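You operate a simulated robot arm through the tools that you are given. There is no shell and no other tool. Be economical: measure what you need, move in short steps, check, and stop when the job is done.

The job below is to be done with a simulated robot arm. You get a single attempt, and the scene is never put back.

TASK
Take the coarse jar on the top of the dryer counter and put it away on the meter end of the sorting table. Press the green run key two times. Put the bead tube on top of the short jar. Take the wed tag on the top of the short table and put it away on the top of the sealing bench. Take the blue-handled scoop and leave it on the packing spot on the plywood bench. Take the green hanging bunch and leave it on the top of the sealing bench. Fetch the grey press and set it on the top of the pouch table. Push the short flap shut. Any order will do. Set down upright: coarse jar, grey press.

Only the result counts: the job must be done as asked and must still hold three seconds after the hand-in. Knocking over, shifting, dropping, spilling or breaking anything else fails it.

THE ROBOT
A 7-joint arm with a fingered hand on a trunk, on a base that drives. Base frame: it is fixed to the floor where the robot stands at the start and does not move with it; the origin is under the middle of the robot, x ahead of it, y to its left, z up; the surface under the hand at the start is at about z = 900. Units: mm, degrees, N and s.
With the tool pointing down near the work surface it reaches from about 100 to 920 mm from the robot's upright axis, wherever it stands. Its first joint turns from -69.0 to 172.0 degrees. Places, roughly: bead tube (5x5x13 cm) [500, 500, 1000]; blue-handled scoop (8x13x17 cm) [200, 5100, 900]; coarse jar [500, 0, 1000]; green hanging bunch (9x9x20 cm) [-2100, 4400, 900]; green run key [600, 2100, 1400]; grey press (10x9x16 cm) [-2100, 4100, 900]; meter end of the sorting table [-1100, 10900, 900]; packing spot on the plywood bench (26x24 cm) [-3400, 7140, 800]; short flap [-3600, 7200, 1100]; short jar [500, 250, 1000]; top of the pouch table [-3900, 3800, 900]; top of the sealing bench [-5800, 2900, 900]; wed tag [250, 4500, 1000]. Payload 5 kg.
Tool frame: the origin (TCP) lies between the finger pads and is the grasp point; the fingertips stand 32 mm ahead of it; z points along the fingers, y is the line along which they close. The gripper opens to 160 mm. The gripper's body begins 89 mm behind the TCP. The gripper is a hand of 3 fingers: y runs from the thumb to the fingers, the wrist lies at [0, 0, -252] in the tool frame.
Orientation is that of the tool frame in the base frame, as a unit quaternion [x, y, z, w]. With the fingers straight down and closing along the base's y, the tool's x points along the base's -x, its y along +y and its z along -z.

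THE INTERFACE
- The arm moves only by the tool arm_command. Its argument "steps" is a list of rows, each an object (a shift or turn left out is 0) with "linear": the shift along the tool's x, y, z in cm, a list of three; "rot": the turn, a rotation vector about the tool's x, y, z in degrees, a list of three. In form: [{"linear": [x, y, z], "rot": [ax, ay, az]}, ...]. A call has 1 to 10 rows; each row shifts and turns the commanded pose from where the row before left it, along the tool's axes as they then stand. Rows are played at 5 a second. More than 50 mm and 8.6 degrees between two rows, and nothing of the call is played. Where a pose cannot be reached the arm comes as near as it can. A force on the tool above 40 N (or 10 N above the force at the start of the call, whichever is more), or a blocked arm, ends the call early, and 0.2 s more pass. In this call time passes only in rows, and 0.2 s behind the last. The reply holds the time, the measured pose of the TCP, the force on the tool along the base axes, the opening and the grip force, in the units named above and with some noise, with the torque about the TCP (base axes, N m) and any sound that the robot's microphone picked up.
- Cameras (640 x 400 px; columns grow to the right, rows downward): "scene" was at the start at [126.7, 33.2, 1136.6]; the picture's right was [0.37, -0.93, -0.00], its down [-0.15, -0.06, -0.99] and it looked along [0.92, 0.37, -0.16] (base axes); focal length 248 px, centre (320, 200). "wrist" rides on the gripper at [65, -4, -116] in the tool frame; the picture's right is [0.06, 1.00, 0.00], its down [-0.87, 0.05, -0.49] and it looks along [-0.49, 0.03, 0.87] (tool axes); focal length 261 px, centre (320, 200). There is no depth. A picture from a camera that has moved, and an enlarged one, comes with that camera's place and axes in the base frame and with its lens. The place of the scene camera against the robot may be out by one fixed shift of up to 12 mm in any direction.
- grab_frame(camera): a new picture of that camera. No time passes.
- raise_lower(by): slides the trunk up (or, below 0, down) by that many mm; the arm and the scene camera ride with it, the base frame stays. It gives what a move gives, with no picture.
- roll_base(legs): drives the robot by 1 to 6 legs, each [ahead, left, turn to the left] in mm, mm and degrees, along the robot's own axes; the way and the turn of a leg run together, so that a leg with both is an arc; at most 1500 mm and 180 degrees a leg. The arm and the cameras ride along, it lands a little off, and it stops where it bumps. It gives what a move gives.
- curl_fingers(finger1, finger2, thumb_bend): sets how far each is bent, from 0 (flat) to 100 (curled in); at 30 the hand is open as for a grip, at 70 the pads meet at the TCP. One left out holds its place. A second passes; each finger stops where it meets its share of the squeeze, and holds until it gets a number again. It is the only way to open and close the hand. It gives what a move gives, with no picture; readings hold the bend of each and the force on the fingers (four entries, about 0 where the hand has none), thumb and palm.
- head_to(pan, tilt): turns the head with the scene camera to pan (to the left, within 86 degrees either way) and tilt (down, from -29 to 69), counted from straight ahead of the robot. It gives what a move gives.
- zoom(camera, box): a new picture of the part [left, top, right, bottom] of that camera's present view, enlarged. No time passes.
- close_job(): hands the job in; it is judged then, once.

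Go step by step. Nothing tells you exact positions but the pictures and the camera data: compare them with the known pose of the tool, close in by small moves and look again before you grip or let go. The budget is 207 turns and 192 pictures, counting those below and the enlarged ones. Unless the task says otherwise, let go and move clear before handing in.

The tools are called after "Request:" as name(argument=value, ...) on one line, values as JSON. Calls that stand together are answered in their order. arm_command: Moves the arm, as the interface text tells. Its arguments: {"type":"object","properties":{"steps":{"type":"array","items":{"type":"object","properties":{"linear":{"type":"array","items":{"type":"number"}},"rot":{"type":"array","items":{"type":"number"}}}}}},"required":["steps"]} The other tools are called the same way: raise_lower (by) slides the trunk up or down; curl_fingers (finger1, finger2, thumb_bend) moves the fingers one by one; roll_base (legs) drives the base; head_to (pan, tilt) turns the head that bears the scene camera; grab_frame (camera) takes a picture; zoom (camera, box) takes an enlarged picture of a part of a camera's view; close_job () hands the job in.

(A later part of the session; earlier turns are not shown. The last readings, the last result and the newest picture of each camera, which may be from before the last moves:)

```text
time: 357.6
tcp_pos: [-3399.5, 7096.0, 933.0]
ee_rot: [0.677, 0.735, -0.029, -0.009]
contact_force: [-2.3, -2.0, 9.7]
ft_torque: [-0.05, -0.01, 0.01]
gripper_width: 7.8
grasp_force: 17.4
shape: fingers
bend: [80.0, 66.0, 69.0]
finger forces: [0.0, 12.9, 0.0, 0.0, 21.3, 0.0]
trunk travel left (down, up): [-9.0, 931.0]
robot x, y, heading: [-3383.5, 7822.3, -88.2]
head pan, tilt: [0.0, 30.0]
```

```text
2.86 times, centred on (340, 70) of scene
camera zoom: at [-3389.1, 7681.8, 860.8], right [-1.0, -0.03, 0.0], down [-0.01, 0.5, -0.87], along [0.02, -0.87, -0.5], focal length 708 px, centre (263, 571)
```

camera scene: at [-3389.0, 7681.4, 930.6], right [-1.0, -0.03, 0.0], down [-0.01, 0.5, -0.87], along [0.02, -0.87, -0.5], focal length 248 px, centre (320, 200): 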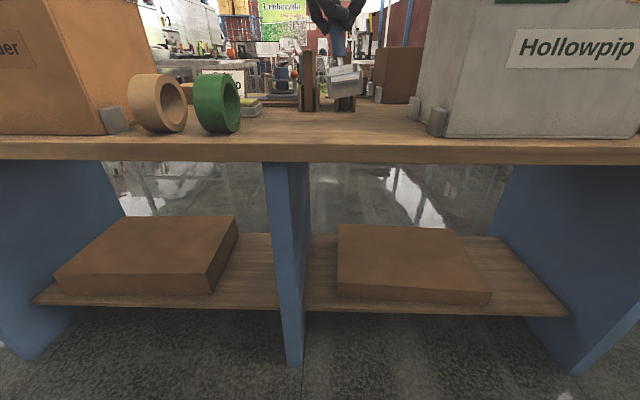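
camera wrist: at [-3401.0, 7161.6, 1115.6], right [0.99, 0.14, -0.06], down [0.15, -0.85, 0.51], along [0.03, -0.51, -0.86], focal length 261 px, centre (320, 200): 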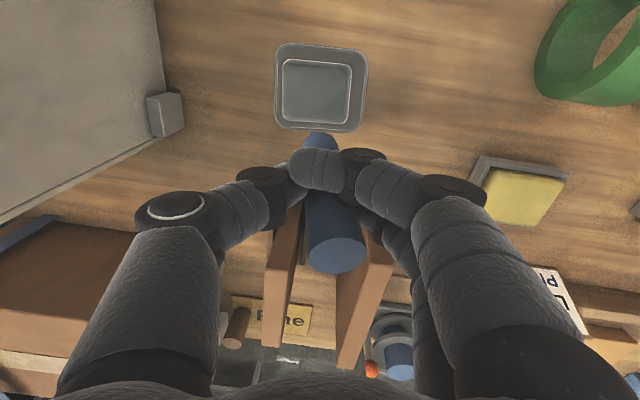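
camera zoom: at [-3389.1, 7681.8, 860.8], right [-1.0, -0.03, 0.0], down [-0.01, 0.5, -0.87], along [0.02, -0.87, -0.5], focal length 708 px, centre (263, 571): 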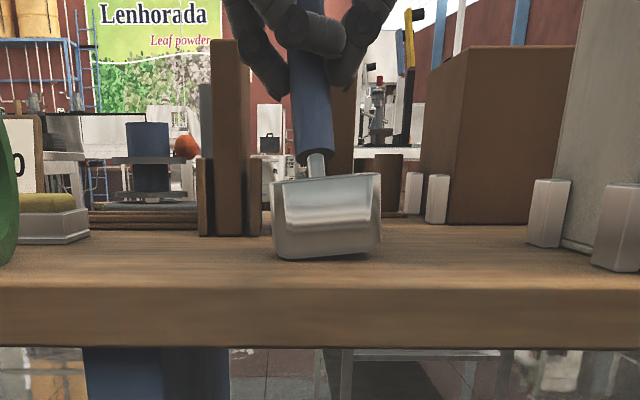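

Contact. I open the front finger first, then the others gradually.

Request:
curl_fingers(finger1=60)

Request:
curl_fingers(finger1=55, finger2=62, thumb_bend=65)

Request:
curl_fingers(finger1=45, finger2=45, thumb_bend=45)

Request:
grab_frame(camera="wrist")

Request:
zoom(camera="scene", box=[240, 0, 440, 140])

```text
time: 358.6
tcp_pos: [-3398.8, 7095.7, 932.7]
ee_rot: [0.676, 0.736, -0.028, -0.01]
contact_force: [-4.4, -2.5, 16.3]
ft_torque: [0.06, -0.01, 0.03]
gripper_width: 11.5
grasp_force: 21.0
shape: fingers
bend: [72.0, 66.0, 71.0]
finger forces: [13.8, 16.3, 0.1, 0.0, 12.8, 0.0]
trunk travel left (down, up): [-9.0, 931.0]
robot x, y, heading: [-3385.1, 7819.5, -88.4]
head pan, tilt: [0.0, 30.0]
```

```text
time: 359.6
tcp_pos: [-3399.1, 7095.1, 932.1]
ee_rot: [0.677, 0.735, -0.028, -0.011]
contact_force: [0.4, 0.0, 0.4]
ft_torque: [-0.01, -0.04, 0.0]
gripper_width: 47.5
grasp_force: 0.3
shape: fingers
bend: [55.0, 62.0, 65.0]
finger forces: [0.0, 0.2, 0.0, 0.0, 0.0, 0.0]
trunk travel left (down, up): [-9.0, 931.0]
robot x, y, heading: [-3382.1, 7823.5, -88.4]
head pan, tilt: [0.0, 30.0]
```

```text
time: 360.6
tcp_pos: [-3399.0, 7094.9, 931.4]
ee_rot: [0.677, 0.735, -0.028, -0.01]
contact_force: [-1.0, -1.1, 0.3]
ft_torque: [0.0, -0.03, -0.03]
gripper_width: 106.9
grasp_force: 0.1
shape: fingers
bend: [45.0, 45.0, 45.0]
finger forces: [0.0, 0.0, 0.0, 0.0, 0.0, 0.0]
trunk travel left (down, up): [-9.0, 931.0]
robot x, y, heading: [-3382.3, 7823.2, -88.4]
head pan, tilt: [0.0, 30.0]
```

```text
69 pictures are left
camera wrist: at [-3401.0, 7161.6, 1045.4], right [0.99, 0.14, -0.06], down [0.15, -0.85, 0.51], along [0.03, -0.51, -0.86], focal length 261 px, centre (320, 200)
```

wrist: 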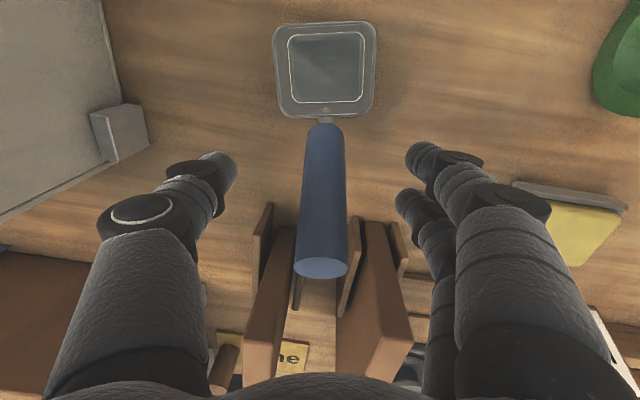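

```text
2.86 times, centred on (340, 70) of scene
camera zoom: at [-3389.0, 7681.5, 860.5], right [-1.0, -0.03, 0.0], down [-0.01, 0.5, -0.87], along [0.02, -0.87, -0.5], focal length 708 px, centre (263, 571)
```

zoom: 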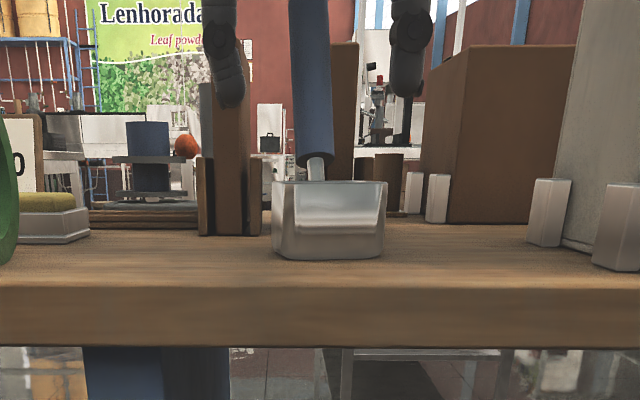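

The scoop stands free on the packing spot. I raise, and go around to the corridor south of the bench to look at the press table from its west side.

Request:
raise_lower(by=400)

Request:
roll_base(legs=[[0, 1450, -1.6], [0, 180, 0], [1450, 0, 0], [400, 0, 0], [0, 0, -60]])

Request:
head_to(pan=20, tilt=12)

Request:
grab_frame(camera="scene")

```text
time: 364.4
tcp_pos: [-3400.0, 7095.4, 1330.5]
ee_rot: [0.676, 0.736, -0.028, -0.011]
contact_force: [0.2, 0.3, 0.0]
ft_torque: [0.02, 0.02, -0.01]
gripper_width: 106.8
grasp_force: 0.1
shape: fingers
bend: [45.0, 45.0, 45.0]
finger forces: [0.0, 0.1, 0.0, 0.1, 0.0, 0.1]
trunk travel left (down, up): [-409.0, 531.0]
robot x, y, heading: [-3383.7, 7823.2, -88.1]
head pan, tilt: [0.0, 30.0]
```

```text
time: 384.2
tcp_pos: [-2467.8, 5656.7, 1330.2]
ee_rot: [0.962, 0.271, -0.018, -0.023]
contact_force: [-0.3, 0.0, 0.9]
ft_torque: [0.02, 0.03, -0.05]
gripper_width: 107.1
grasp_force: 0.1
shape: fingers
bend: [45.0, 45.0, 45.0]
finger forces: [0.0, 0.0, 0.0, 0.0, 0.0, 0.1]
trunk travel left (down, up): [-409.0, 531.0]
robot x, y, heading: [-1808.6, 5970.6, -151.4]
head pan, tilt: [0.0, 30.0]
```

```text
time: 385.0
tcp_pos: [-2468.1, 5655.5, 1330.7]
ee_rot: [0.962, 0.272, -0.019, -0.024]
contact_force: [0.6, -0.4, 0.9]
ft_torque: [0.0, 0.02, 0.01]
gripper_width: 107.3
grasp_force: 0.0
shape: fingers
bend: [45.0, 45.0, 45.0]
finger forces: [0.1, 0.0, 0.0, 0.0, 0.0, 0.1]
trunk travel left (down, up): [-409.0, 531.0]
robot x, y, heading: [-1810.0, 5968.1, -151.4]
head pan, tilt: [20.0, 12.0]
```

```text
67 pictures are left
camera scene: at [-1927.3, 5876.0, 1289.6], right [-0.75, 0.66, 0.0], down [0.14, 0.16, -0.98], along [-0.65, -0.73, -0.21], focal length 248 px, centre (320, 200)
```

scene: 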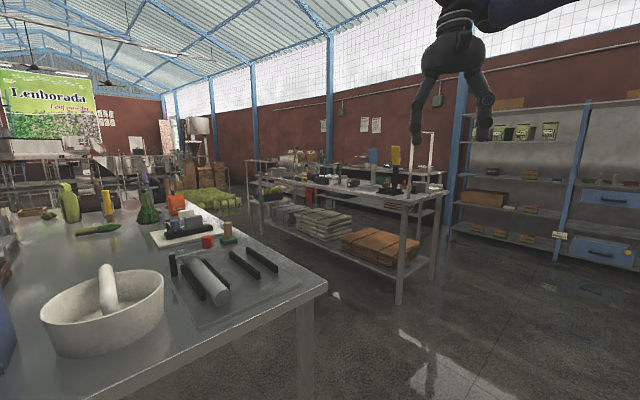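

Request:
zoom(camera="scene", box=[0, 160, 330, 340])

Request:
zoom(camera="scene", box=[60, 160, 260, 260])

```text
1.94 times, centred on (165, 250) of scene
camera zoom: at [-1927.3, 5876.0, 1289.6], right [-0.75, 0.66, 0.0], down [0.14, 0.16, -0.98], along [-0.65, -0.73, -0.21], focal length 480 px, centre (621, 103)
```

zoom: 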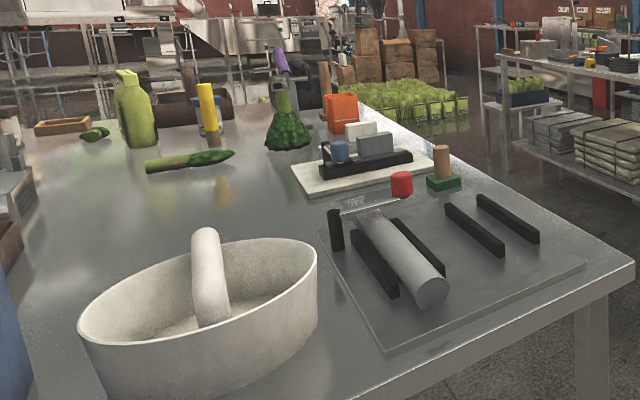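

```text
3.20 times, centred on (160, 210) of scene
camera zoom: at [-1927.3, 5876.0, 1289.6], right [-0.75, 0.66, 0.0], down [0.14, 0.16, -0.98], along [-0.65, -0.73, -0.21], focal length 793 px, centre (832, 168)
```

zoom: 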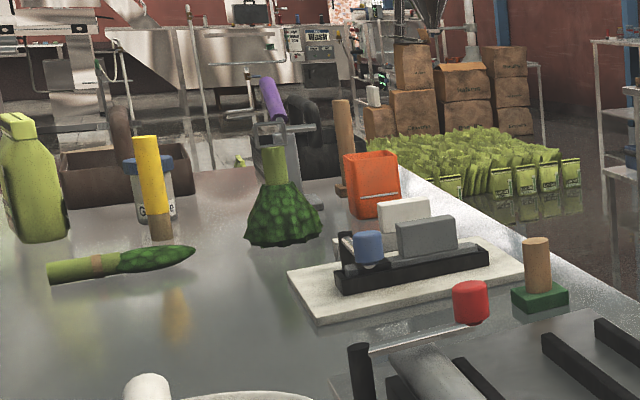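

I identify the green bunch (stem up) at about (-2084, 4345) and the grey press with a purple handle behind it at about (-2120, 4000). The table's west edge is x≈-2370, so I go along its west side facing east.

Request:
roll_base(legs=[[0, 0, 151.4], [-1000, 0, 0], [0, -1450, 0], [0, -450, 0]])

Request:
head_to(pan=0, tilt=25)

Request:
grab_frame(camera="scene")

```text
time: 405.5
tcp_pos: [-2017.6, 4061.5, 1331.3]
ee_rot: [-0.047, 0.998, -0.027, 0.012]
contact_force: [-0.4, 0.1, 0.1]
ft_torque: [0.04, 0.0, 0.01]
gripper_width: 107.2
grasp_force: 0.1
shape: fingers
bend: [45.0, 45.0, 45.0]
finger forces: [0.1, 0.1, 0.0, 0.0, 0.0, 0.0]
trunk travel left (down, up): [-409.0, 531.0]
robot x, y, heading: [-2742.0, 4069.4, 2.2]
head pan, tilt: [20.0, 12.0]
```

```text
time: 406.3
tcp_pos: [-2017.2, 4062.0, 1330.6]
ee_rot: [-0.046, 0.998, -0.027, 0.012]
contact_force: [-1.0, 0.3, -0.3]
ft_torque: [-0.01, -0.03, -0.01]
gripper_width: 107.5
grasp_force: 0.2
shape: fingers
bend: [45.0, 45.0, 45.0]
finger forces: [0.1, 0.0, 0.1, 0.0, 0.0, 0.0]
trunk travel left (down, up): [-409.0, 531.0]
robot x, y, heading: [-2744.2, 4070.7, 2.3]
head pan, tilt: [0.0, 25.0]
```

```text
64 pictures are left
camera scene: at [-2612.7, 4074.2, 1268.5], right [0.04, -1.0, 0.0], down [-0.42, -0.02, -0.91], along [0.91, 0.04, -0.42], focal length 248 px, centre (320, 200)
```

scene: 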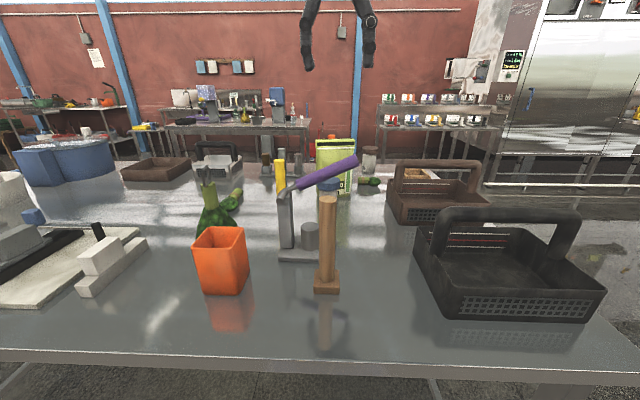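

Request:
zoom(camera="scene", box=[180, 140, 400, 300])

Request:
grab_frame(camera="wrist")

```text
2.50 times, centred on (290, 220) of scene
camera zoom: at [-2612.7, 4074.2, 1268.5], right [0.04, -1.0, 0.0], down [-0.42, -0.02, -0.91], along [0.91, 0.04, -0.42], focal length 619 px, centre (395, 150)
```

zoom: 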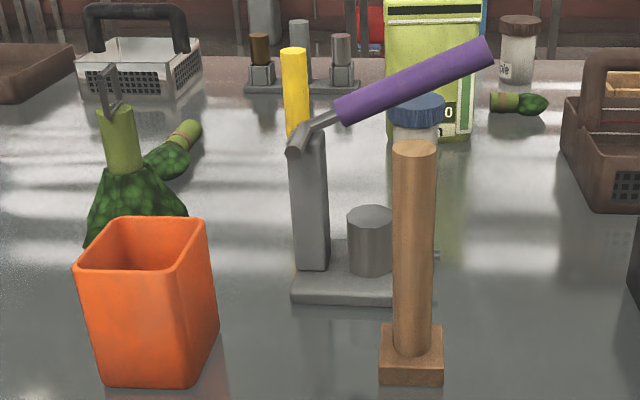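

```text
62 pictures are left
camera wrist: at [-2083.6, 4056.2, 1445.4], right [-0.15, 0.99, -0.06], down [0.85, 0.16, 0.51], along [0.51, 0.03, -0.86], focal length 261 px, centre (320, 200)
```

wrist: 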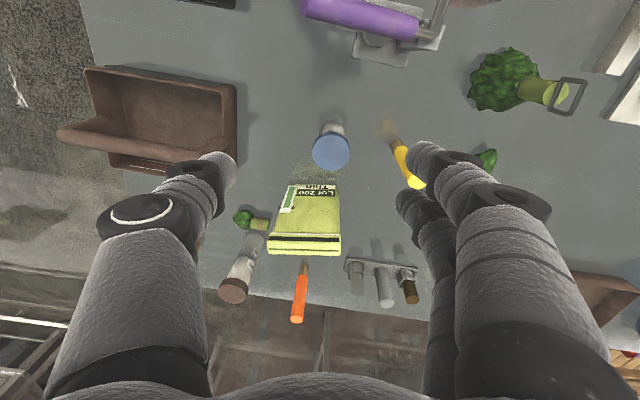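

The press: post at about (-2128, 4168) with the lever running along -y above it. I'll grip the post with the fingers closing along x, so I turn the hand 90° and move over it.

Request:
roll_base(legs=[[-107, 110, 0]])

Request:
arm_command(steps=[{"rot": [0, 0, 8.5]}, {"rot": [0, 0, 8.5]}, {"rot": [0, 0, 8.5]}, {"rot": [0, 0, 8.5]}, {"rot": [0, 0, 8.5]}, {"rot": [0, 0, 8.5]}, {"rot": [0, 0, 8.5]}, {"rot": [0, 0, 8.5]}, {"rot": [0, 0, 8.5]}, {"rot": [0, 0, 8.5]}])

Request:
arm_command(steps=[{"rot": [0, 0, 8.0]}, {"linear": [0, 0, 0]}])

Request:
raise_lower(by=-110)

Request:
grab_frame(camera="wrist")

Request:
grab_frame(camera="scene")

```text
time: 407.7
tcp_pos: [-2131.4, 4171.3, 1332.5]
ee_rot: [-0.048, 0.998, -0.027, 0.013]
contact_force: [-0.3, -0.1, -0.2]
ft_torque: [-0.04, -0.05, -0.01]
gripper_width: 107.0
grasp_force: 0.0
shape: fingers
bend: [45.0, 45.0, 45.0]
finger forces: [0.0, 0.0, 0.1, 0.0, 0.0, 0.0]
trunk travel left (down, up): [-409.0, 531.0]
robot x, y, heading: [-2861.0, 4177.5, 2.2]
head pan, tilt: [0.0, 25.0]
```

```text
time: 409.9
tcp_pos: [-2128.9, 4171.2, 1331.4]
ee_rot: [0.64, 0.768, -0.011, 0.028]
contact_force: [0.3, -0.4, 0.0]
ft_torque: [0.03, 0.02, 0.01]
gripper_width: 107.4
grasp_force: 0.1
shape: fingers
bend: [45.0, 45.0, 45.0]
finger forces: [0.0, 0.0, 0.0, 0.1, 0.0, 0.1]
trunk travel left (down, up): [-409.0, 531.0]
robot x, y, heading: [-2857.5, 4177.5, 2.2]
head pan, tilt: [0.0, 25.0]
```

```text
time: 410.5
tcp_pos: [-2129.5, 4171.3, 1331.4]
ee_rot: [0.692, 0.722, -0.009, 0.028]
contact_force: [0.3, -0.2, -0.6]
ft_torque: [-0.02, 0.0, -0.02]
gripper_width: 107.5
grasp_force: 0.0
shape: fingers
bend: [45.0, 45.0, 45.0]
finger forces: [0.0, 0.0, 0.0, 0.1, 0.0, 0.0]
trunk travel left (down, up): [-409.0, 531.0]
robot x, y, heading: [-2856.0, 4179.0, 2.3]
head pan, tilt: [0.0, 25.0]
```

```text
time: 411.9
tcp_pos: [-2129.8, 4171.6, 1221.7]
ee_rot: [0.691, 0.722, -0.009, 0.029]
contact_force: [0.0, -0.4, 0.6]
ft_torque: [-0.02, 0.03, -0.03]
gripper_width: 107.1
grasp_force: 0.2
shape: fingers
bend: [45.0, 45.0, 45.0]
finger forces: [0.0, 0.1, 0.1, 0.1, 0.0, 0.0]
trunk travel left (down, up): [-299.0, 641.0]
robot x, y, heading: [-2860.1, 4178.4, 2.3]
head pan, tilt: [0.0, 25.0]
```

```text
61 pictures are left
camera wrist: at [-2138.9, 4240.7, 1333.8], right [0.99, 0.11, 0.02], down [0.08, -0.84, 0.54], along [0.08, -0.53, -0.84], focal length 261 px, centre (320, 200)
```

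wrist: 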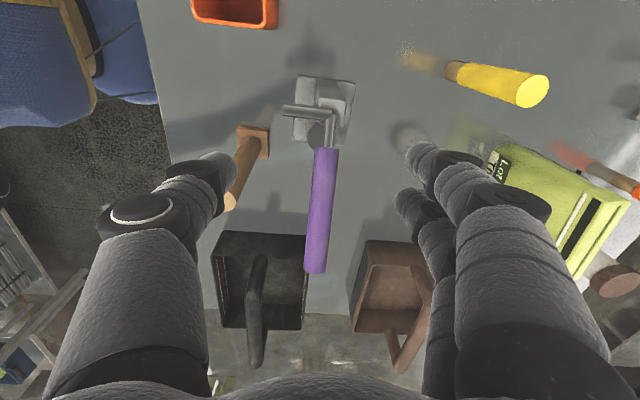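

```text
60 pictures are left
camera scene: at [-2725.0, 4182.0, 1158.6], right [0.04, -1.0, 0.0], down [-0.42, -0.02, -0.91], along [0.91, 0.04, -0.42], focal length 248 px, centre (320, 200)
```

scene: 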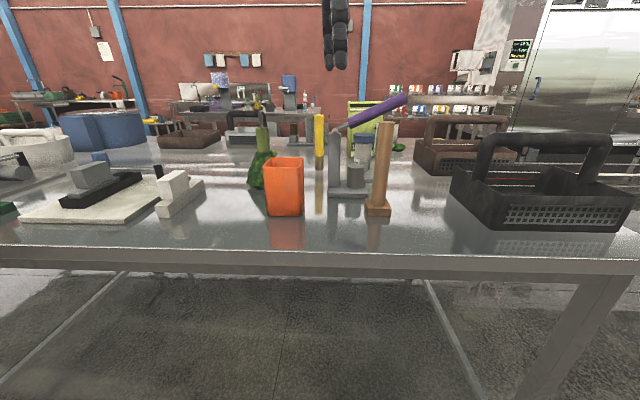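

Request:
zoom(camera="wrist", box=[250, 50, 410, 170])

Request:
zoom(camera="scene", box=[280, 70, 440, 230])

```text
3.33 times, centred on (330, 110) of wrist
camera zoom: at [-2138.9, 4240.7, 1333.8], right [0.99, 0.11, 0.02], down [0.08, -0.84, 0.54], along [0.08, -0.53, -0.84], focal length 869 px, centre (287, 500)
```

zoom: 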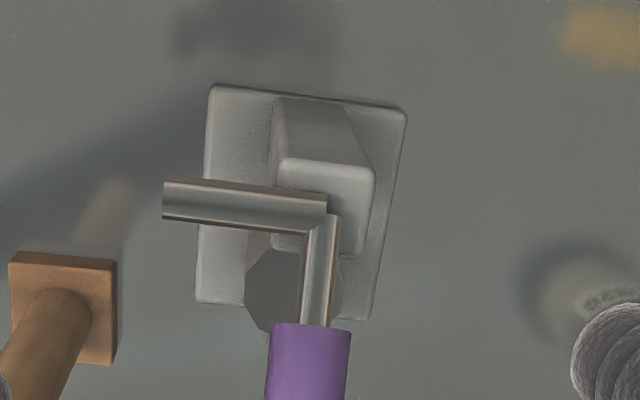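

```text
2.50 times, centred on (360, 150) of scene
camera zoom: at [-2725.0, 4182.0, 1158.6], right [0.04, -1.0, 0.0], down [-0.42, -0.02, -0.91], along [0.91, 0.04, -0.42], focal length 619 px, centre (220, 325)
```

zoom: 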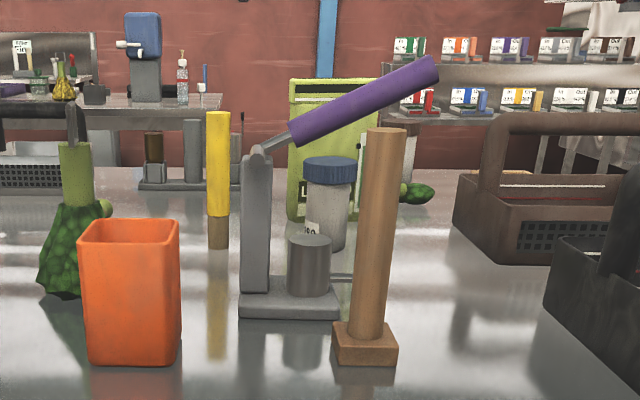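

The press has a cross rod sticking out to -x and the lever to -y at the post top, so I'll grip the 34 mm post diagonally: thumb in the (-x,-y) quadrant, two fingers cradling the (+x,+y) corner. Post centre is about (-2108, 4171), top z≈1045. I turn the hand 45° and centre it.

Request:
arm_command(steps=[{"linear": [0, 2.1, 0]}, {"rot": [0, 0, -7.5]}, {"rot": [0, 0, -7.5]}, {"rot": [0, 0, -7.5]}, {"rot": [0, 0, -7.5]}, {"rot": [0, 0, -7.5]}, {"rot": [0, 0, -7.5]}, {"linear": [0, 0, 0]}])

Request:
raise_lower(by=-100)

Request:
grab_frame(camera="wrist")

Request:
zoom(camera="scene", box=[260, 0, 460, 200])

```text
time: 413.7
tcp_pos: [-2109.1, 4173.2, 1222.1]
ee_rot: [0.362, 0.931, -0.021, 0.022]
contact_force: [0.1, 0.1, 0.1]
ft_torque: [0.0, -0.03, 0.02]
gripper_width: 107.5
grasp_force: 0.1
shape: fingers
bend: [45.0, 45.0, 45.0]
finger forces: [0.1, 0.0, 0.0, 0.0, 0.0, 0.0]
trunk travel left (down, up): [-299.0, 641.0]
robot x, y, heading: [-2856.4, 4173.9, 2.1]
head pan, tilt: [0.0, 25.0]
```

```text
time: 415.1
tcp_pos: [-2109.2, 4171.9, 1122.1]
ee_rot: [0.363, 0.932, -0.019, 0.022]
contact_force: [-0.3, 0.2, 0.8]
ft_torque: [0.03, -0.02, 0.02]
gripper_width: 107.2
grasp_force: 0.1
shape: fingers
bend: [45.0, 45.0, 45.0]
finger forces: [0.0, 0.0, 0.1, 0.0, 0.0, 0.0]
trunk travel left (down, up): [-199.0, 741.0]
robot x, y, heading: [-2858.3, 4178.6, 2.2]
head pan, tilt: [0.0, 25.0]
```

```text
57 pictures are left
camera wrist: at [-2162.0, 4217.8, 1234.2], right [0.63, 0.78, -0.02], down [0.66, -0.52, 0.54], along [0.41, -0.35, -0.84], focal length 261 px, centre (320, 200)
```

wrist: 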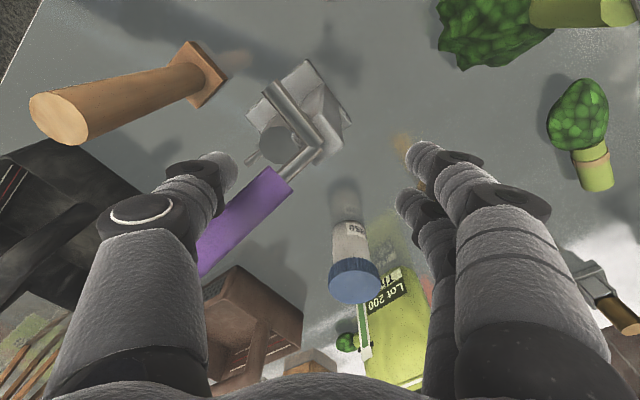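

```text
2.00 times, centred on (360, 100) of scene
camera zoom: at [-2725.0, 4182.0, 1058.6], right [0.04, -1.0, 0.0], down [-0.42, -0.02, -0.91], along [0.91, 0.04, -0.42], focal length 496 px, centre (240, 400)
```

zoom: 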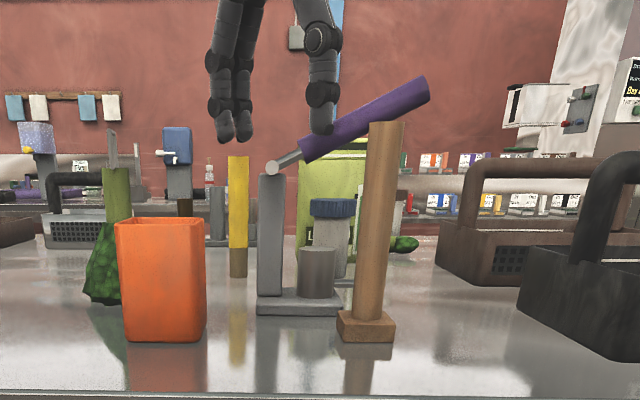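

Request:
arm_command(steps=[{"rot": [0, 0, 6]}, {"rot": [0, 0, 6]}, {"linear": [0, 0, 0]}])

Request:
zoom(camera="wrist", box=[200, 40, 440, 260])

```text
time: 415.9
tcp_pos: [-2108.3, 4173.0, 1120.1]
ee_rot: [0.458, 0.889, -0.017, 0.024]
contact_force: [0.3, 0.3, 0.0]
ft_torque: [-0.03, 0.01, 0.01]
gripper_width: 107.0
grasp_force: 0.0
shape: fingers
bend: [45.0, 45.0, 45.0]
finger forces: [0.0, 0.0, 0.0, 0.0, 0.0, 0.0]
trunk travel left (down, up): [-199.0, 741.0]
robot x, y, heading: [-2855.3, 4178.9, 2.1]
head pan, tilt: [0.0, 25.0]
```

```text
1.82 times, centred on (320, 150) of wrist
camera zoom: at [-2152.2, 4227.1, 1233.4], right [0.78, 0.63, -0.01], down [0.53, -0.65, 0.54], along [0.33, -0.43, -0.84], focal length 474 px, centre (320, 291)
```

zoom: 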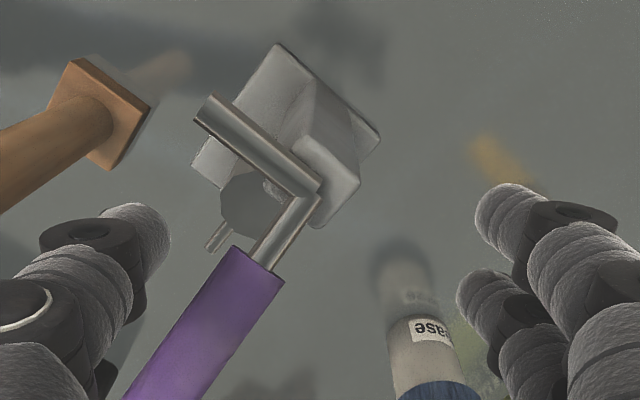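

Centred: post at (-2109, 4174) and the thumb passes between rod and lever with about 10 mm clearance on both sides. I lower in two steps.

Request:
raise_lower(by=-70)

Request:
raise_lower(by=-38)

Request:
grab_frame(camera="wrist")

Request:
zoom(camera="scene", box=[280, 0, 440, 140])

```text
time: 416.9
tcp_pos: [-2109.7, 4171.4, 1051.8]
ee_rot: [0.457, 0.889, -0.017, 0.024]
contact_force: [0.3, -0.3, 0.5]
ft_torque: [0.05, 0.0, 0.04]
gripper_width: 107.3
grasp_force: 0.1
shape: fingers
bend: [45.0, 45.0, 45.0]
finger forces: [0.1, 0.1, 0.0, 0.1, 0.0, 0.0]
trunk travel left (down, up): [-129.0, 811.0]
robot x, y, heading: [-2856.8, 4175.1, 2.4]
head pan, tilt: [0.0, 25.0]
```

```text
time: 417.8
tcp_pos: [-2109.6, 4172.9, 1013.4]
ee_rot: [0.458, 0.889, -0.016, 0.025]
contact_force: [-0.3, 0.9, -0.1]
ft_torque: [0.0, 0.01, -0.01]
gripper_width: 107.1
grasp_force: 0.1
shape: fingers
bend: [45.0, 45.0, 45.0]
finger forces: [0.0, 0.0, 0.1, 0.0, 0.0, 0.1]
trunk travel left (down, up): [-91.0, 849.0]
robot x, y, heading: [-2855.5, 4177.2, 2.4]
head pan, tilt: [0.0, 25.0]
```

```text
54 pictures are left
camera wrist: at [-2152.5, 4227.2, 1125.7], right [0.78, 0.63, -0.01], down [0.53, -0.65, 0.54], along [0.33, -0.43, -0.84], focal length 261 px, centre (320, 200)
```

wrist: 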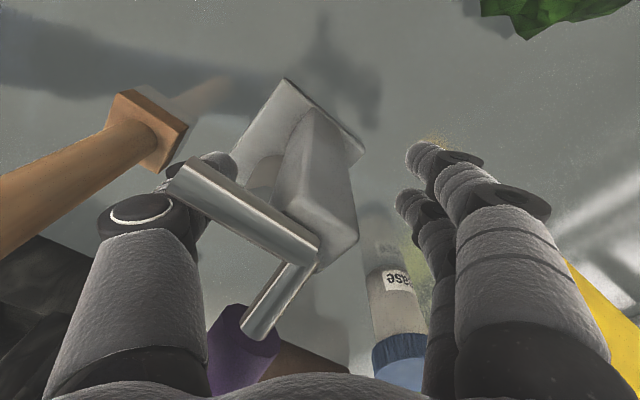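

```text
2.86 times, centred on (360, 70) of scene
camera zoom: at [-2725.0, 4182.1, 950.6], right [0.04, -1.0, 0.0], down [-0.42, -0.02, -0.91], along [0.91, 0.04, -0.42], focal length 708 px, centre (206, 571)
```

zoom: 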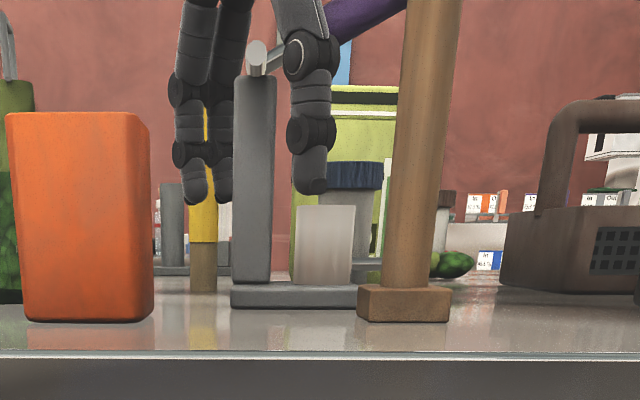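

Everything clears. I close the hand on the post.

Request:
curl_fingers(finger1=64, finger2=64, thumb_bend=64)

Request:
curl_fingers(finger1=74, finger2=74, thumb_bend=74)

Request:
grab_frame(camera="wrist")

```text
time: 418.8
tcp_pos: [-2108.8, 4172.2, 1014.2]
ee_rot: [0.458, 0.888, -0.018, 0.024]
contact_force: [-0.6, -0.3, -0.5]
ft_torque: [0.04, -0.01, 0.04]
gripper_width: 41.1
grasp_force: 3.3
shape: fingers
bend: [62.0, 63.0, 63.0]
finger forces: [2.7, 0.6, 0.0, 0.1, 2.9, 0.0]
trunk travel left (down, up): [-91.0, 849.0]
robot x, y, heading: [-2856.4, 4179.3, 2.2]
head pan, tilt: [0.0, 25.0]
```

```text
time: 419.8
tcp_pos: [-2109.1, 4171.8, 1013.4]
ee_rot: [0.457, 0.889, -0.017, 0.025]
contact_force: [0.5, -0.3, -0.2]
ft_torque: [0.07, -0.01, 0.0]
gripper_width: 38.0
grasp_force: 18.5
shape: fingers
bend: [64.0, 66.0, 66.0]
finger forces: [9.4, 9.2, 0.1, 0.0, 18.4, 0.1]
trunk travel left (down, up): [-91.0, 849.0]
robot x, y, heading: [-2856.9, 4178.3, 2.4]
head pan, tilt: [0.0, 25.0]
```

```text
52 pictures are left
camera wrist: at [-2152.0, 4227.1, 1125.2], right [0.78, 0.63, -0.01], down [0.53, -0.65, 0.54], along [0.33, -0.43, -0.84], focal length 261 px, centre (320, 200)
```

wrist: 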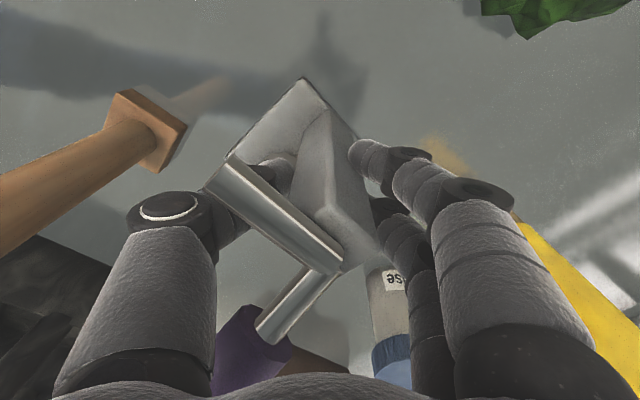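

Balanced grip of 18 N; the press turned slightly to align with the fingers. I squeeze a little more and lift.

Request:
curl_fingers(finger1=78, finger2=78, thumb_bend=78)

Request:
raise_lower(by=60)

Request:
raise_lower(by=240)

Request:
grab_frame(camera="wrist")

Request:
grab_frame(camera="scene")

```text
time: 420.8
tcp_pos: [-2108.8, 4172.6, 1012.7]
ee_rot: [0.457, 0.889, -0.018, 0.024]
contact_force: [-1.0, 0.2, 0.2]
ft_torque: [0.05, -0.07, -0.04]
gripper_width: 33.1
grasp_force: 18.6
shape: fingers
bend: [64.0, 68.0, 69.0]
finger forces: [13.1, 6.8, 0.1, 0.0, 18.3, 0.0]
trunk travel left (down, up): [-91.0, 849.0]
robot x, y, heading: [-2858.2, 4178.5, 2.3]
head pan, tilt: [0.0, 25.0]
```

```text
time: 421.8
tcp_pos: [-2108.5, 4170.2, 1073.4]
ee_rot: [0.458, 0.889, -0.016, 0.024]
contact_force: [0.0, 0.0, -4.3]
ft_torque: [0.11, -0.1, 0.0]
gripper_width: 32.8
grasp_force: 18.1
shape: fingers
bend: [64.0, 68.0, 69.0]
finger forces: [13.1, 6.8, 0.0, 0.1, 16.8, 0.0]
trunk travel left (down, up): [-151.0, 789.0]
robot x, y, heading: [-2857.6, 4172.6, 2.3]
head pan, tilt: [0.0, 25.0]
```

```text
time: 424.3
tcp_pos: [-2107.8, 4172.1, 1313.9]
ee_rot: [0.458, 0.889, -0.017, 0.025]
contact_force: [0.4, 0.2, -3.7]
ft_torque: [0.11, -0.06, -0.03]
gripper_width: 32.8
grasp_force: 17.7
shape: fingers
bend: [64.0, 68.0, 69.0]
finger forces: [13.1, 6.8, 0.1, 0.1, 16.9, 0.0]
trunk travel left (down, up): [-391.0, 549.0]
robot x, y, heading: [-2858.2, 4175.4, 2.3]
head pan, tilt: [0.0, 25.0]
```

```text
51 pictures are left
camera wrist: at [-2151.7, 4227.0, 1425.0], right [0.78, 0.63, -0.01], down [0.54, -0.65, 0.54], along [0.33, -0.43, -0.84], focal length 261 px, centre (320, 200)
```

wrist: 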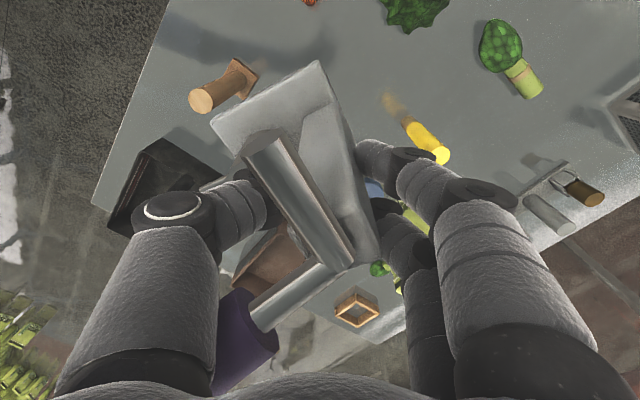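

```text
50 pictures are left
camera scene: at [-2724.4, 4181.9, 1250.4], right [0.04, -1.0, 0.0], down [-0.42, -0.02, -0.91], along [0.91, 0.04, -0.42], focal length 248 px, centre (320, 200)
```

scene: 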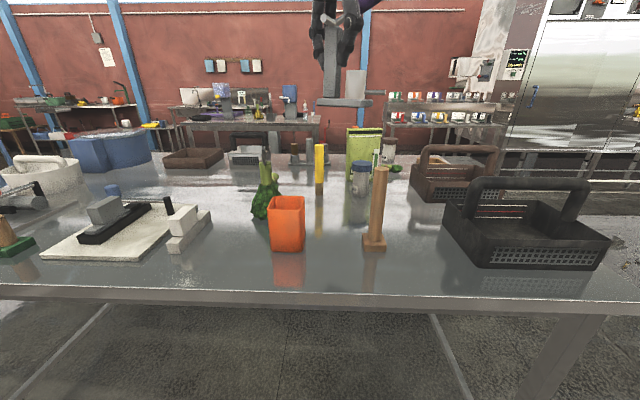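

The press is up and level. The pouch table is to the west; I turn around to face it.

Request:
roll_base(legs=[[-60, 0, 0], [0, 0, 90], [0, 0, 87.7]])

Request:
head_to(pan=0, tilt=20)

Request:
grab_frame(camera="scene")

```text
time: 432.8
tcp_pos: [-3664.7, 4216.7, 1313.3]
ee_rot: [0.877, -0.479, -0.024, -0.018]
contact_force: [-0.6, -0.5, -3.5]
ft_torque: [-0.08, 0.08, -0.03]
gripper_width: 32.3
grasp_force: 18.5
shape: fingers
bend: [64.0, 68.0, 69.0]
finger forces: [13.3, 7.2, 0.0, 0.0, 16.0, 0.0]
trunk travel left (down, up): [-391.0, 549.0]
robot x, y, heading: [-2918.2, 4171.1, 179.7]
head pan, tilt: [0.0, 25.0]
```

```text
time: 433.4
tcp_pos: [-3664.1, 4217.0, 1312.6]
ee_rot: [0.878, -0.478, -0.024, -0.018]
contact_force: [0.3, 0.1, -4.0]
ft_torque: [-0.12, 0.1, 0.0]
gripper_width: 32.4
grasp_force: 18.2
shape: fingers
bend: [64.0, 68.0, 69.0]
finger forces: [13.4, 7.1, 0.0, 0.1, 16.1, 0.1]
trunk travel left (down, up): [-391.0, 549.0]
robot x, y, heading: [-2913.7, 4174.1, 179.7]
head pan, tilt: [0.0, 20.0]
```

```text
49 pictures are left
camera scene: at [-3070.5, 4175.2, 1258.5], right [0.01, 1.0, 0.0], down [0.34, 0.0, -0.94], along [-0.94, 0.01, -0.34], focal length 248 px, centre (320, 200)
```

scene: 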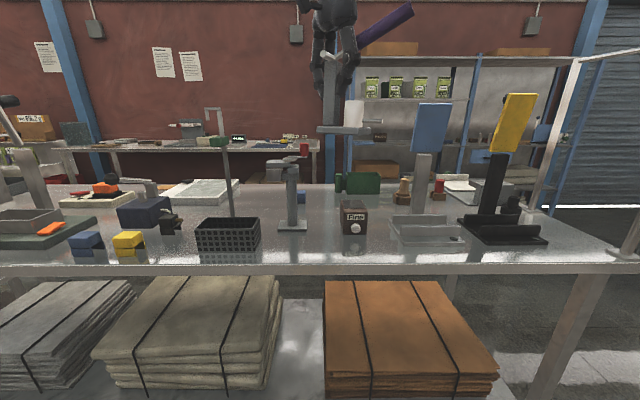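

There's free space on the pouch table's front part, around (-3650, 4215), in front of the small "Finite" box. I nudge the base and lower.

Request:
roll_base(legs=[[-16, 12, 0]])

Request:
raise_lower(by=-240)

Request:
grab_frame(camera="scene")

Request:
grab_frame(camera="wrist")

```text
time: 434.2
tcp_pos: [-3645.3, 4203.3, 1314.9]
ee_rot: [0.877, -0.479, -0.024, -0.019]
contact_force: [1.2, -1.3, -4.6]
ft_torque: [-0.04, 0.15, 0.03]
gripper_width: 32.2
grasp_force: 18.0
shape: fingers
bend: [64.0, 68.0, 69.0]
finger forces: [13.2, 7.3, 0.1, 0.1, 16.0, 0.0]
trunk travel left (down, up): [-391.0, 549.0]
robot x, y, heading: [-2900.7, 4160.9, 179.8]
head pan, tilt: [0.0, 20.0]
```

```text
time: 436.7
tcp_pos: [-3647.9, 4204.9, 1073.5]
ee_rot: [0.878, -0.478, -0.024, -0.017]
contact_force: [0.3, 0.2, -3.8]
ft_torque: [-0.12, 0.07, -0.01]
gripper_width: 32.0
grasp_force: 18.4
shape: fingers
bend: [64.0, 68.0, 69.0]
finger forces: [13.3, 7.4, 0.1, 0.1, 16.1, 0.1]
trunk travel left (down, up): [-151.0, 789.0]
robot x, y, heading: [-2902.6, 4164.9, 179.7]
head pan, tilt: [0.0, 20.0]
```

```text
48 pictures are left
camera scene: at [-3054.3, 4162.9, 1018.6], right [0.01, 1.0, 0.0], down [0.34, 0.0, -0.94], along [-0.94, 0.01, -0.34], focal length 248 px, centre (320, 200)
```

scene: 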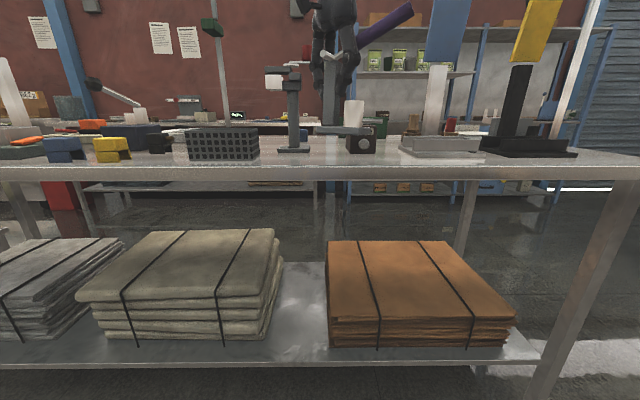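

```text
47 pictures are left
camera wrist: at [-3604.9, 4143.5, 1185.8], right [-0.81, -0.59, -0.01], down [-0.5, 0.67, 0.54], along [-0.31, 0.44, -0.84], focal length 261 px, centre (320, 200)
```

wrist: 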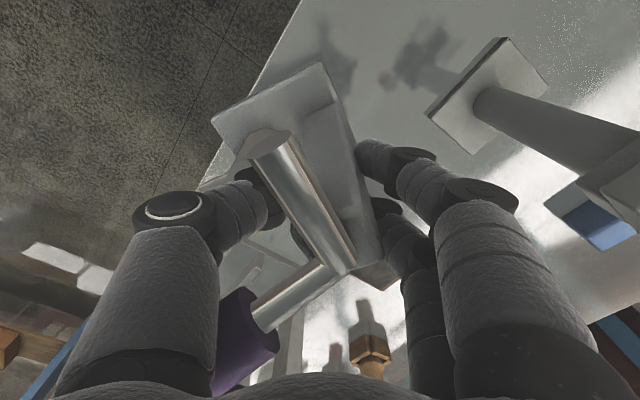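

The plate's corner would overhang the front edge by about 10 mm, so I raise a bit, move 50 mm further in and 15 mm to the right, and check.

Request:
raise_lower(by=60)

Request:
roll_base(legs=[[50, -15, 0]])

Request:
raise_lower(by=-85)

Request:
grab_frame(camera="wrist")

Request:
zoom(camera="scene", box=[220, 0, 440, 180])

```text
time: 437.7
tcp_pos: [-3648.4, 4203.1, 1133.2]
ee_rot: [0.878, -0.478, -0.024, -0.018]
contact_force: [0.2, -0.3, -4.5]
ft_torque: [-0.13, 0.05, 0.01]
gripper_width: 32.4
grasp_force: 17.7
shape: fingers
bend: [64.0, 68.0, 69.0]
finger forces: [13.3, 7.2, 0.0, 0.0, 16.1, 0.0]
trunk travel left (down, up): [-211.0, 729.0]
robot x, y, heading: [-2900.5, 4164.8, 179.6]
head pan, tilt: [0.0, 20.0]
```

```text
time: 438.7
tcp_pos: [-3699.0, 4221.1, 1131.7]
ee_rot: [0.878, -0.478, -0.022, -0.017]
contact_force: [0.0, 0.5, -4.3]
ft_torque: [-0.11, 0.07, -0.02]
gripper_width: 32.2
grasp_force: 18.0
shape: fingers
bend: [64.0, 68.0, 69.0]
finger forces: [13.3, 7.3, 0.1, 0.0, 16.3, 0.0]
trunk travel left (down, up): [-211.0, 729.0]
robot x, y, heading: [-2949.2, 4180.3, 179.7]
head pan, tilt: [0.0, 20.0]
```

```text
time: 439.5
tcp_pos: [-3695.2, 4218.7, 1083.1]
ee_rot: [0.877, -0.479, -0.029, -0.014]
contact_force: [2.7, -0.4, 18.3]
ft_torque: [0.6, 0.52, -0.03]
gripper_width: 32.0
grasp_force: 32.5
shape: fingers
bend: [65.0, 70.0, 72.0]
finger forces: [17.7, 11.5, 0.0, 0.0, 36.0, 0.0]
trunk travel left (down, up): [-155.0, 785.0]
robot x, y, heading: [-2951.2, 4179.4, 179.8]
head pan, tilt: [0.0, 20.0]
stopped: the force on the tool passed its limit at 47 N (the readings are from after the stop); the commanded pose is now the measured one
```

```text
46 pictures are left
camera wrist: at [-3651.9, 4159.2, 1195.8], right [-0.81, -0.59, 0.0], down [-0.5, 0.68, 0.54], along [-0.32, 0.44, -0.84], focal length 261 px, centre (320, 200)
```

wrist: 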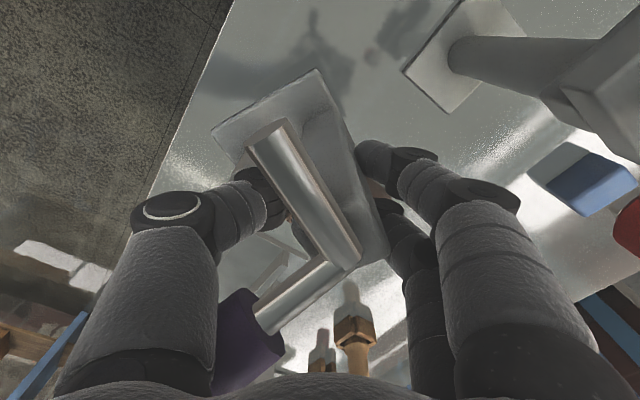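

```text
2.22 times, centred on (330, 90) of scene
camera zoom: at [-3103.8, 4178.5, 1021.9], right [0.01, 1.0, 0.0], down [0.34, 0.0, -0.94], along [-0.94, 0.01, -0.34], focal length 551 px, centre (298, 444)
```

zoom: 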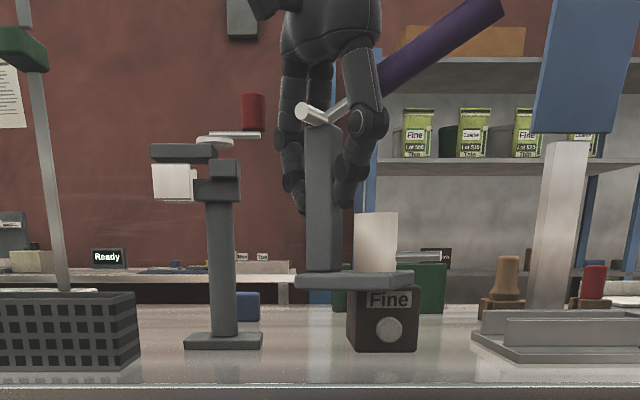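

I touched the top of the small "Fine" box with the plate's corner; it stopped in time. I raise at once, and will square the press up with the table edge and set it down further forward and left, clear of that box.

Request:
raise_lower(by=90)

Request:
roll_base(legs=[[-45, 53, 0]])

Request:
arm_command(steps=[{"rot": [0, 0, -7]}, {"rot": [0, 0, -7]}, {"rot": [0, 0, -7]}, {"rot": [0, 0, -7]}, {"linear": [0, 0, 0]}])

Request:
grab_frame(camera="wrist")

Request:
grab_frame(camera="scene")

```text
time: 440.7
tcp_pos: [-3697.9, 4219.6, 1170.4]
ee_rot: [0.878, -0.478, -0.026, -0.014]
contact_force: [-1.0, -0.7, -4.3]
ft_torque: [-0.14, 0.04, -0.01]
gripper_width: 32.3
grasp_force: 21.4
shape: fingers
bend: [64.0, 69.0, 71.0]
finger forces: [15.2, 10.7, 0.1, 0.0, 17.0, 0.0]
trunk travel left (down, up): [-245.0, 695.0]
robot x, y, heading: [-2950.5, 4181.7, 179.6]
head pan, tilt: [0.0, 20.0]
```

```text
time: 441.7
tcp_pos: [-3651.6, 4165.3, 1172.3]
ee_rot: [0.877, -0.479, -0.028, -0.015]
contact_force: [1.0, -0.6, -3.6]
ft_torque: [-0.04, 0.1, -0.03]
gripper_width: 32.4
grasp_force: 21.7
shape: fingers
bend: [64.0, 69.0, 71.0]
finger forces: [15.3, 10.6, 0.1, 0.1, 16.9, 0.0]
trunk travel left (down, up): [-245.0, 695.0]
robot x, y, heading: [-2907.8, 4124.7, 179.5]
head pan, tilt: [0.0, 20.0]
```

```text
time: 442.9
tcp_pos: [-3652.5, 4164.3, 1171.6]
ee_rot: [0.967, -0.251, -0.023, -0.021]
contact_force: [-0.7, -0.5, -4.3]
ft_torque: [-0.14, 0.0, -0.01]
gripper_width: 32.4
grasp_force: 21.2
shape: fingers
bend: [64.0, 69.0, 71.0]
finger forces: [15.2, 10.5, 0.0, 0.0, 17.0, 0.0]
trunk travel left (down, up): [-245.0, 695.0]
robot x, y, heading: [-2904.5, 4127.3, 179.4]
head pan, tilt: [0.0, 20.0]
```

```text
44 pictures are left
camera wrist: at [-3588.6, 4129.5, 1284.2], right [-0.43, -0.9, -0.03], down [-0.77, 0.35, 0.54], along [-0.47, 0.26, -0.84], focal length 261 px, centre (320, 200)
```

wrist: 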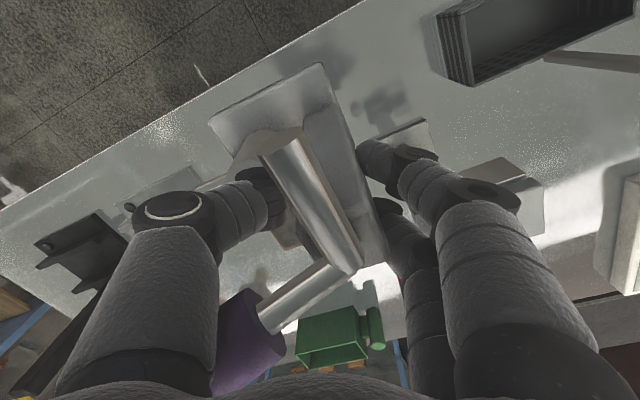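

```text
43 pictures are left
camera scene: at [-3060.2, 4126.0, 1111.7], right [0.01, 1.0, 0.0], down [0.34, 0.0, -0.94], along [-0.94, 0.01, -0.34], focal length 248 px, centre (320, 200)
```

scene: 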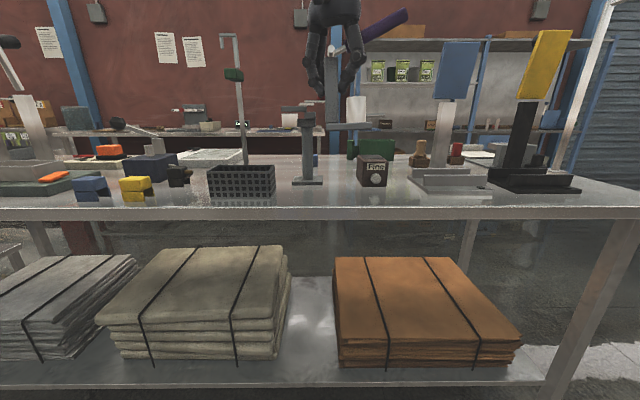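

The press is now square to the edge: plate spans x -3690..-3602, y 4147..4251, clear of everything (the "Fine" box has not moved). I lower.

Request:
raise_lower(by=-140)

Request:
raise_lower(by=-14)

Request:
zoom(camera="scene", box=[220, 0, 460, 180])

```text
time: 444.6
tcp_pos: [-3653.2, 4166.1, 1031.9]
ee_rot: [0.967, -0.252, -0.023, -0.02]
contact_force: [-0.6, 0.0, -3.8]
ft_torque: [-0.13, 0.01, 0.02]
gripper_width: 32.1
grasp_force: 20.9
shape: fingers
bend: [64.0, 69.0, 71.0]
finger forces: [15.3, 10.6, 0.1, 0.0, 17.0, 0.1]
trunk travel left (down, up): [-105.0, 835.0]
robot x, y, heading: [-2904.5, 4124.8, 179.8]
head pan, tilt: [0.0, 20.0]
```

```text
time: 445.2
tcp_pos: [-3653.2, 4164.9, 1018.2]
ee_rot: [0.967, -0.252, -0.022, -0.02]
contact_force: [0.9, 0.1, -3.7]
ft_torque: [-0.12, -0.01, 0.02]
gripper_width: 32.2
grasp_force: 21.5
shape: fingers
bend: [64.0, 69.0, 71.0]
finger forces: [15.4, 10.5, 0.0, 0.1, 17.0, 0.0]
trunk travel left (down, up): [-91.0, 849.0]
robot x, y, heading: [-2909.2, 4129.0, 179.7]
head pan, tilt: [0.0, 20.0]
```

```text
2.22 times, centred on (340, 90) of scene
camera zoom: at [-3060.0, 4125.9, 957.8], right [0.01, 1.0, 0.0], down [0.34, 0.0, -0.94], along [-0.94, 0.01, -0.34], focal length 551 px, centre (276, 444)
```

zoom: 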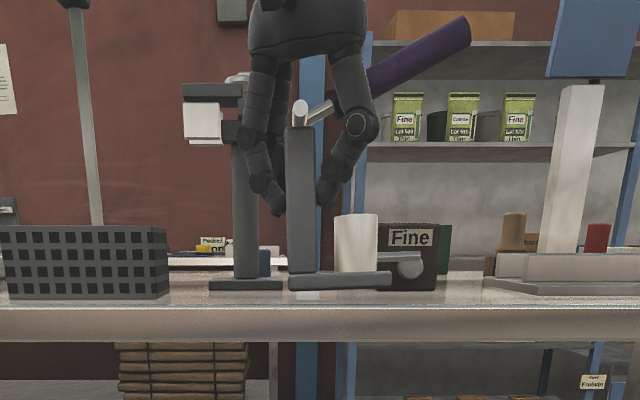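

Request:
raise_lower(by=-4)

Request:
raise_lower(by=-3)

```text
time: 445.8
tcp_pos: [-3652.1, 4164.6, 1013.6]
ee_rot: [0.967, -0.252, -0.023, -0.02]
contact_force: [-0.3, -0.6, -3.2]
ft_torque: [-0.19, 0.03, -0.03]
gripper_width: 32.1
grasp_force: 21.9
shape: fingers
bend: [64.0, 69.0, 71.0]
finger forces: [15.4, 10.4, 0.0, 0.0, 17.7, 0.1]
trunk travel left (down, up): [-87.0, 853.0]
robot x, y, heading: [-2908.7, 4126.4, 179.8]
head pan, tilt: [0.0, 20.0]
```

```text
time: 446.3
tcp_pos: [-3650.5, 4165.1, 1013.0]
ee_rot: [0.967, -0.251, -0.024, -0.02]
contact_force: [2.8, 1.0, 11.8]
ft_torque: [-0.3, 0.33, -0.04]
gripper_width: 32.0
grasp_force: 25.3
shape: fingers
bend: [65.0, 69.0, 71.0]
finger forces: [16.1, 10.8, 0.1, 0.0, 23.8, 0.1]
trunk travel left (down, up): [-84.0, 856.0]
robot x, y, heading: [-2910.5, 4126.2, 179.5]
head pan, tilt: [0.0, 20.0]
```

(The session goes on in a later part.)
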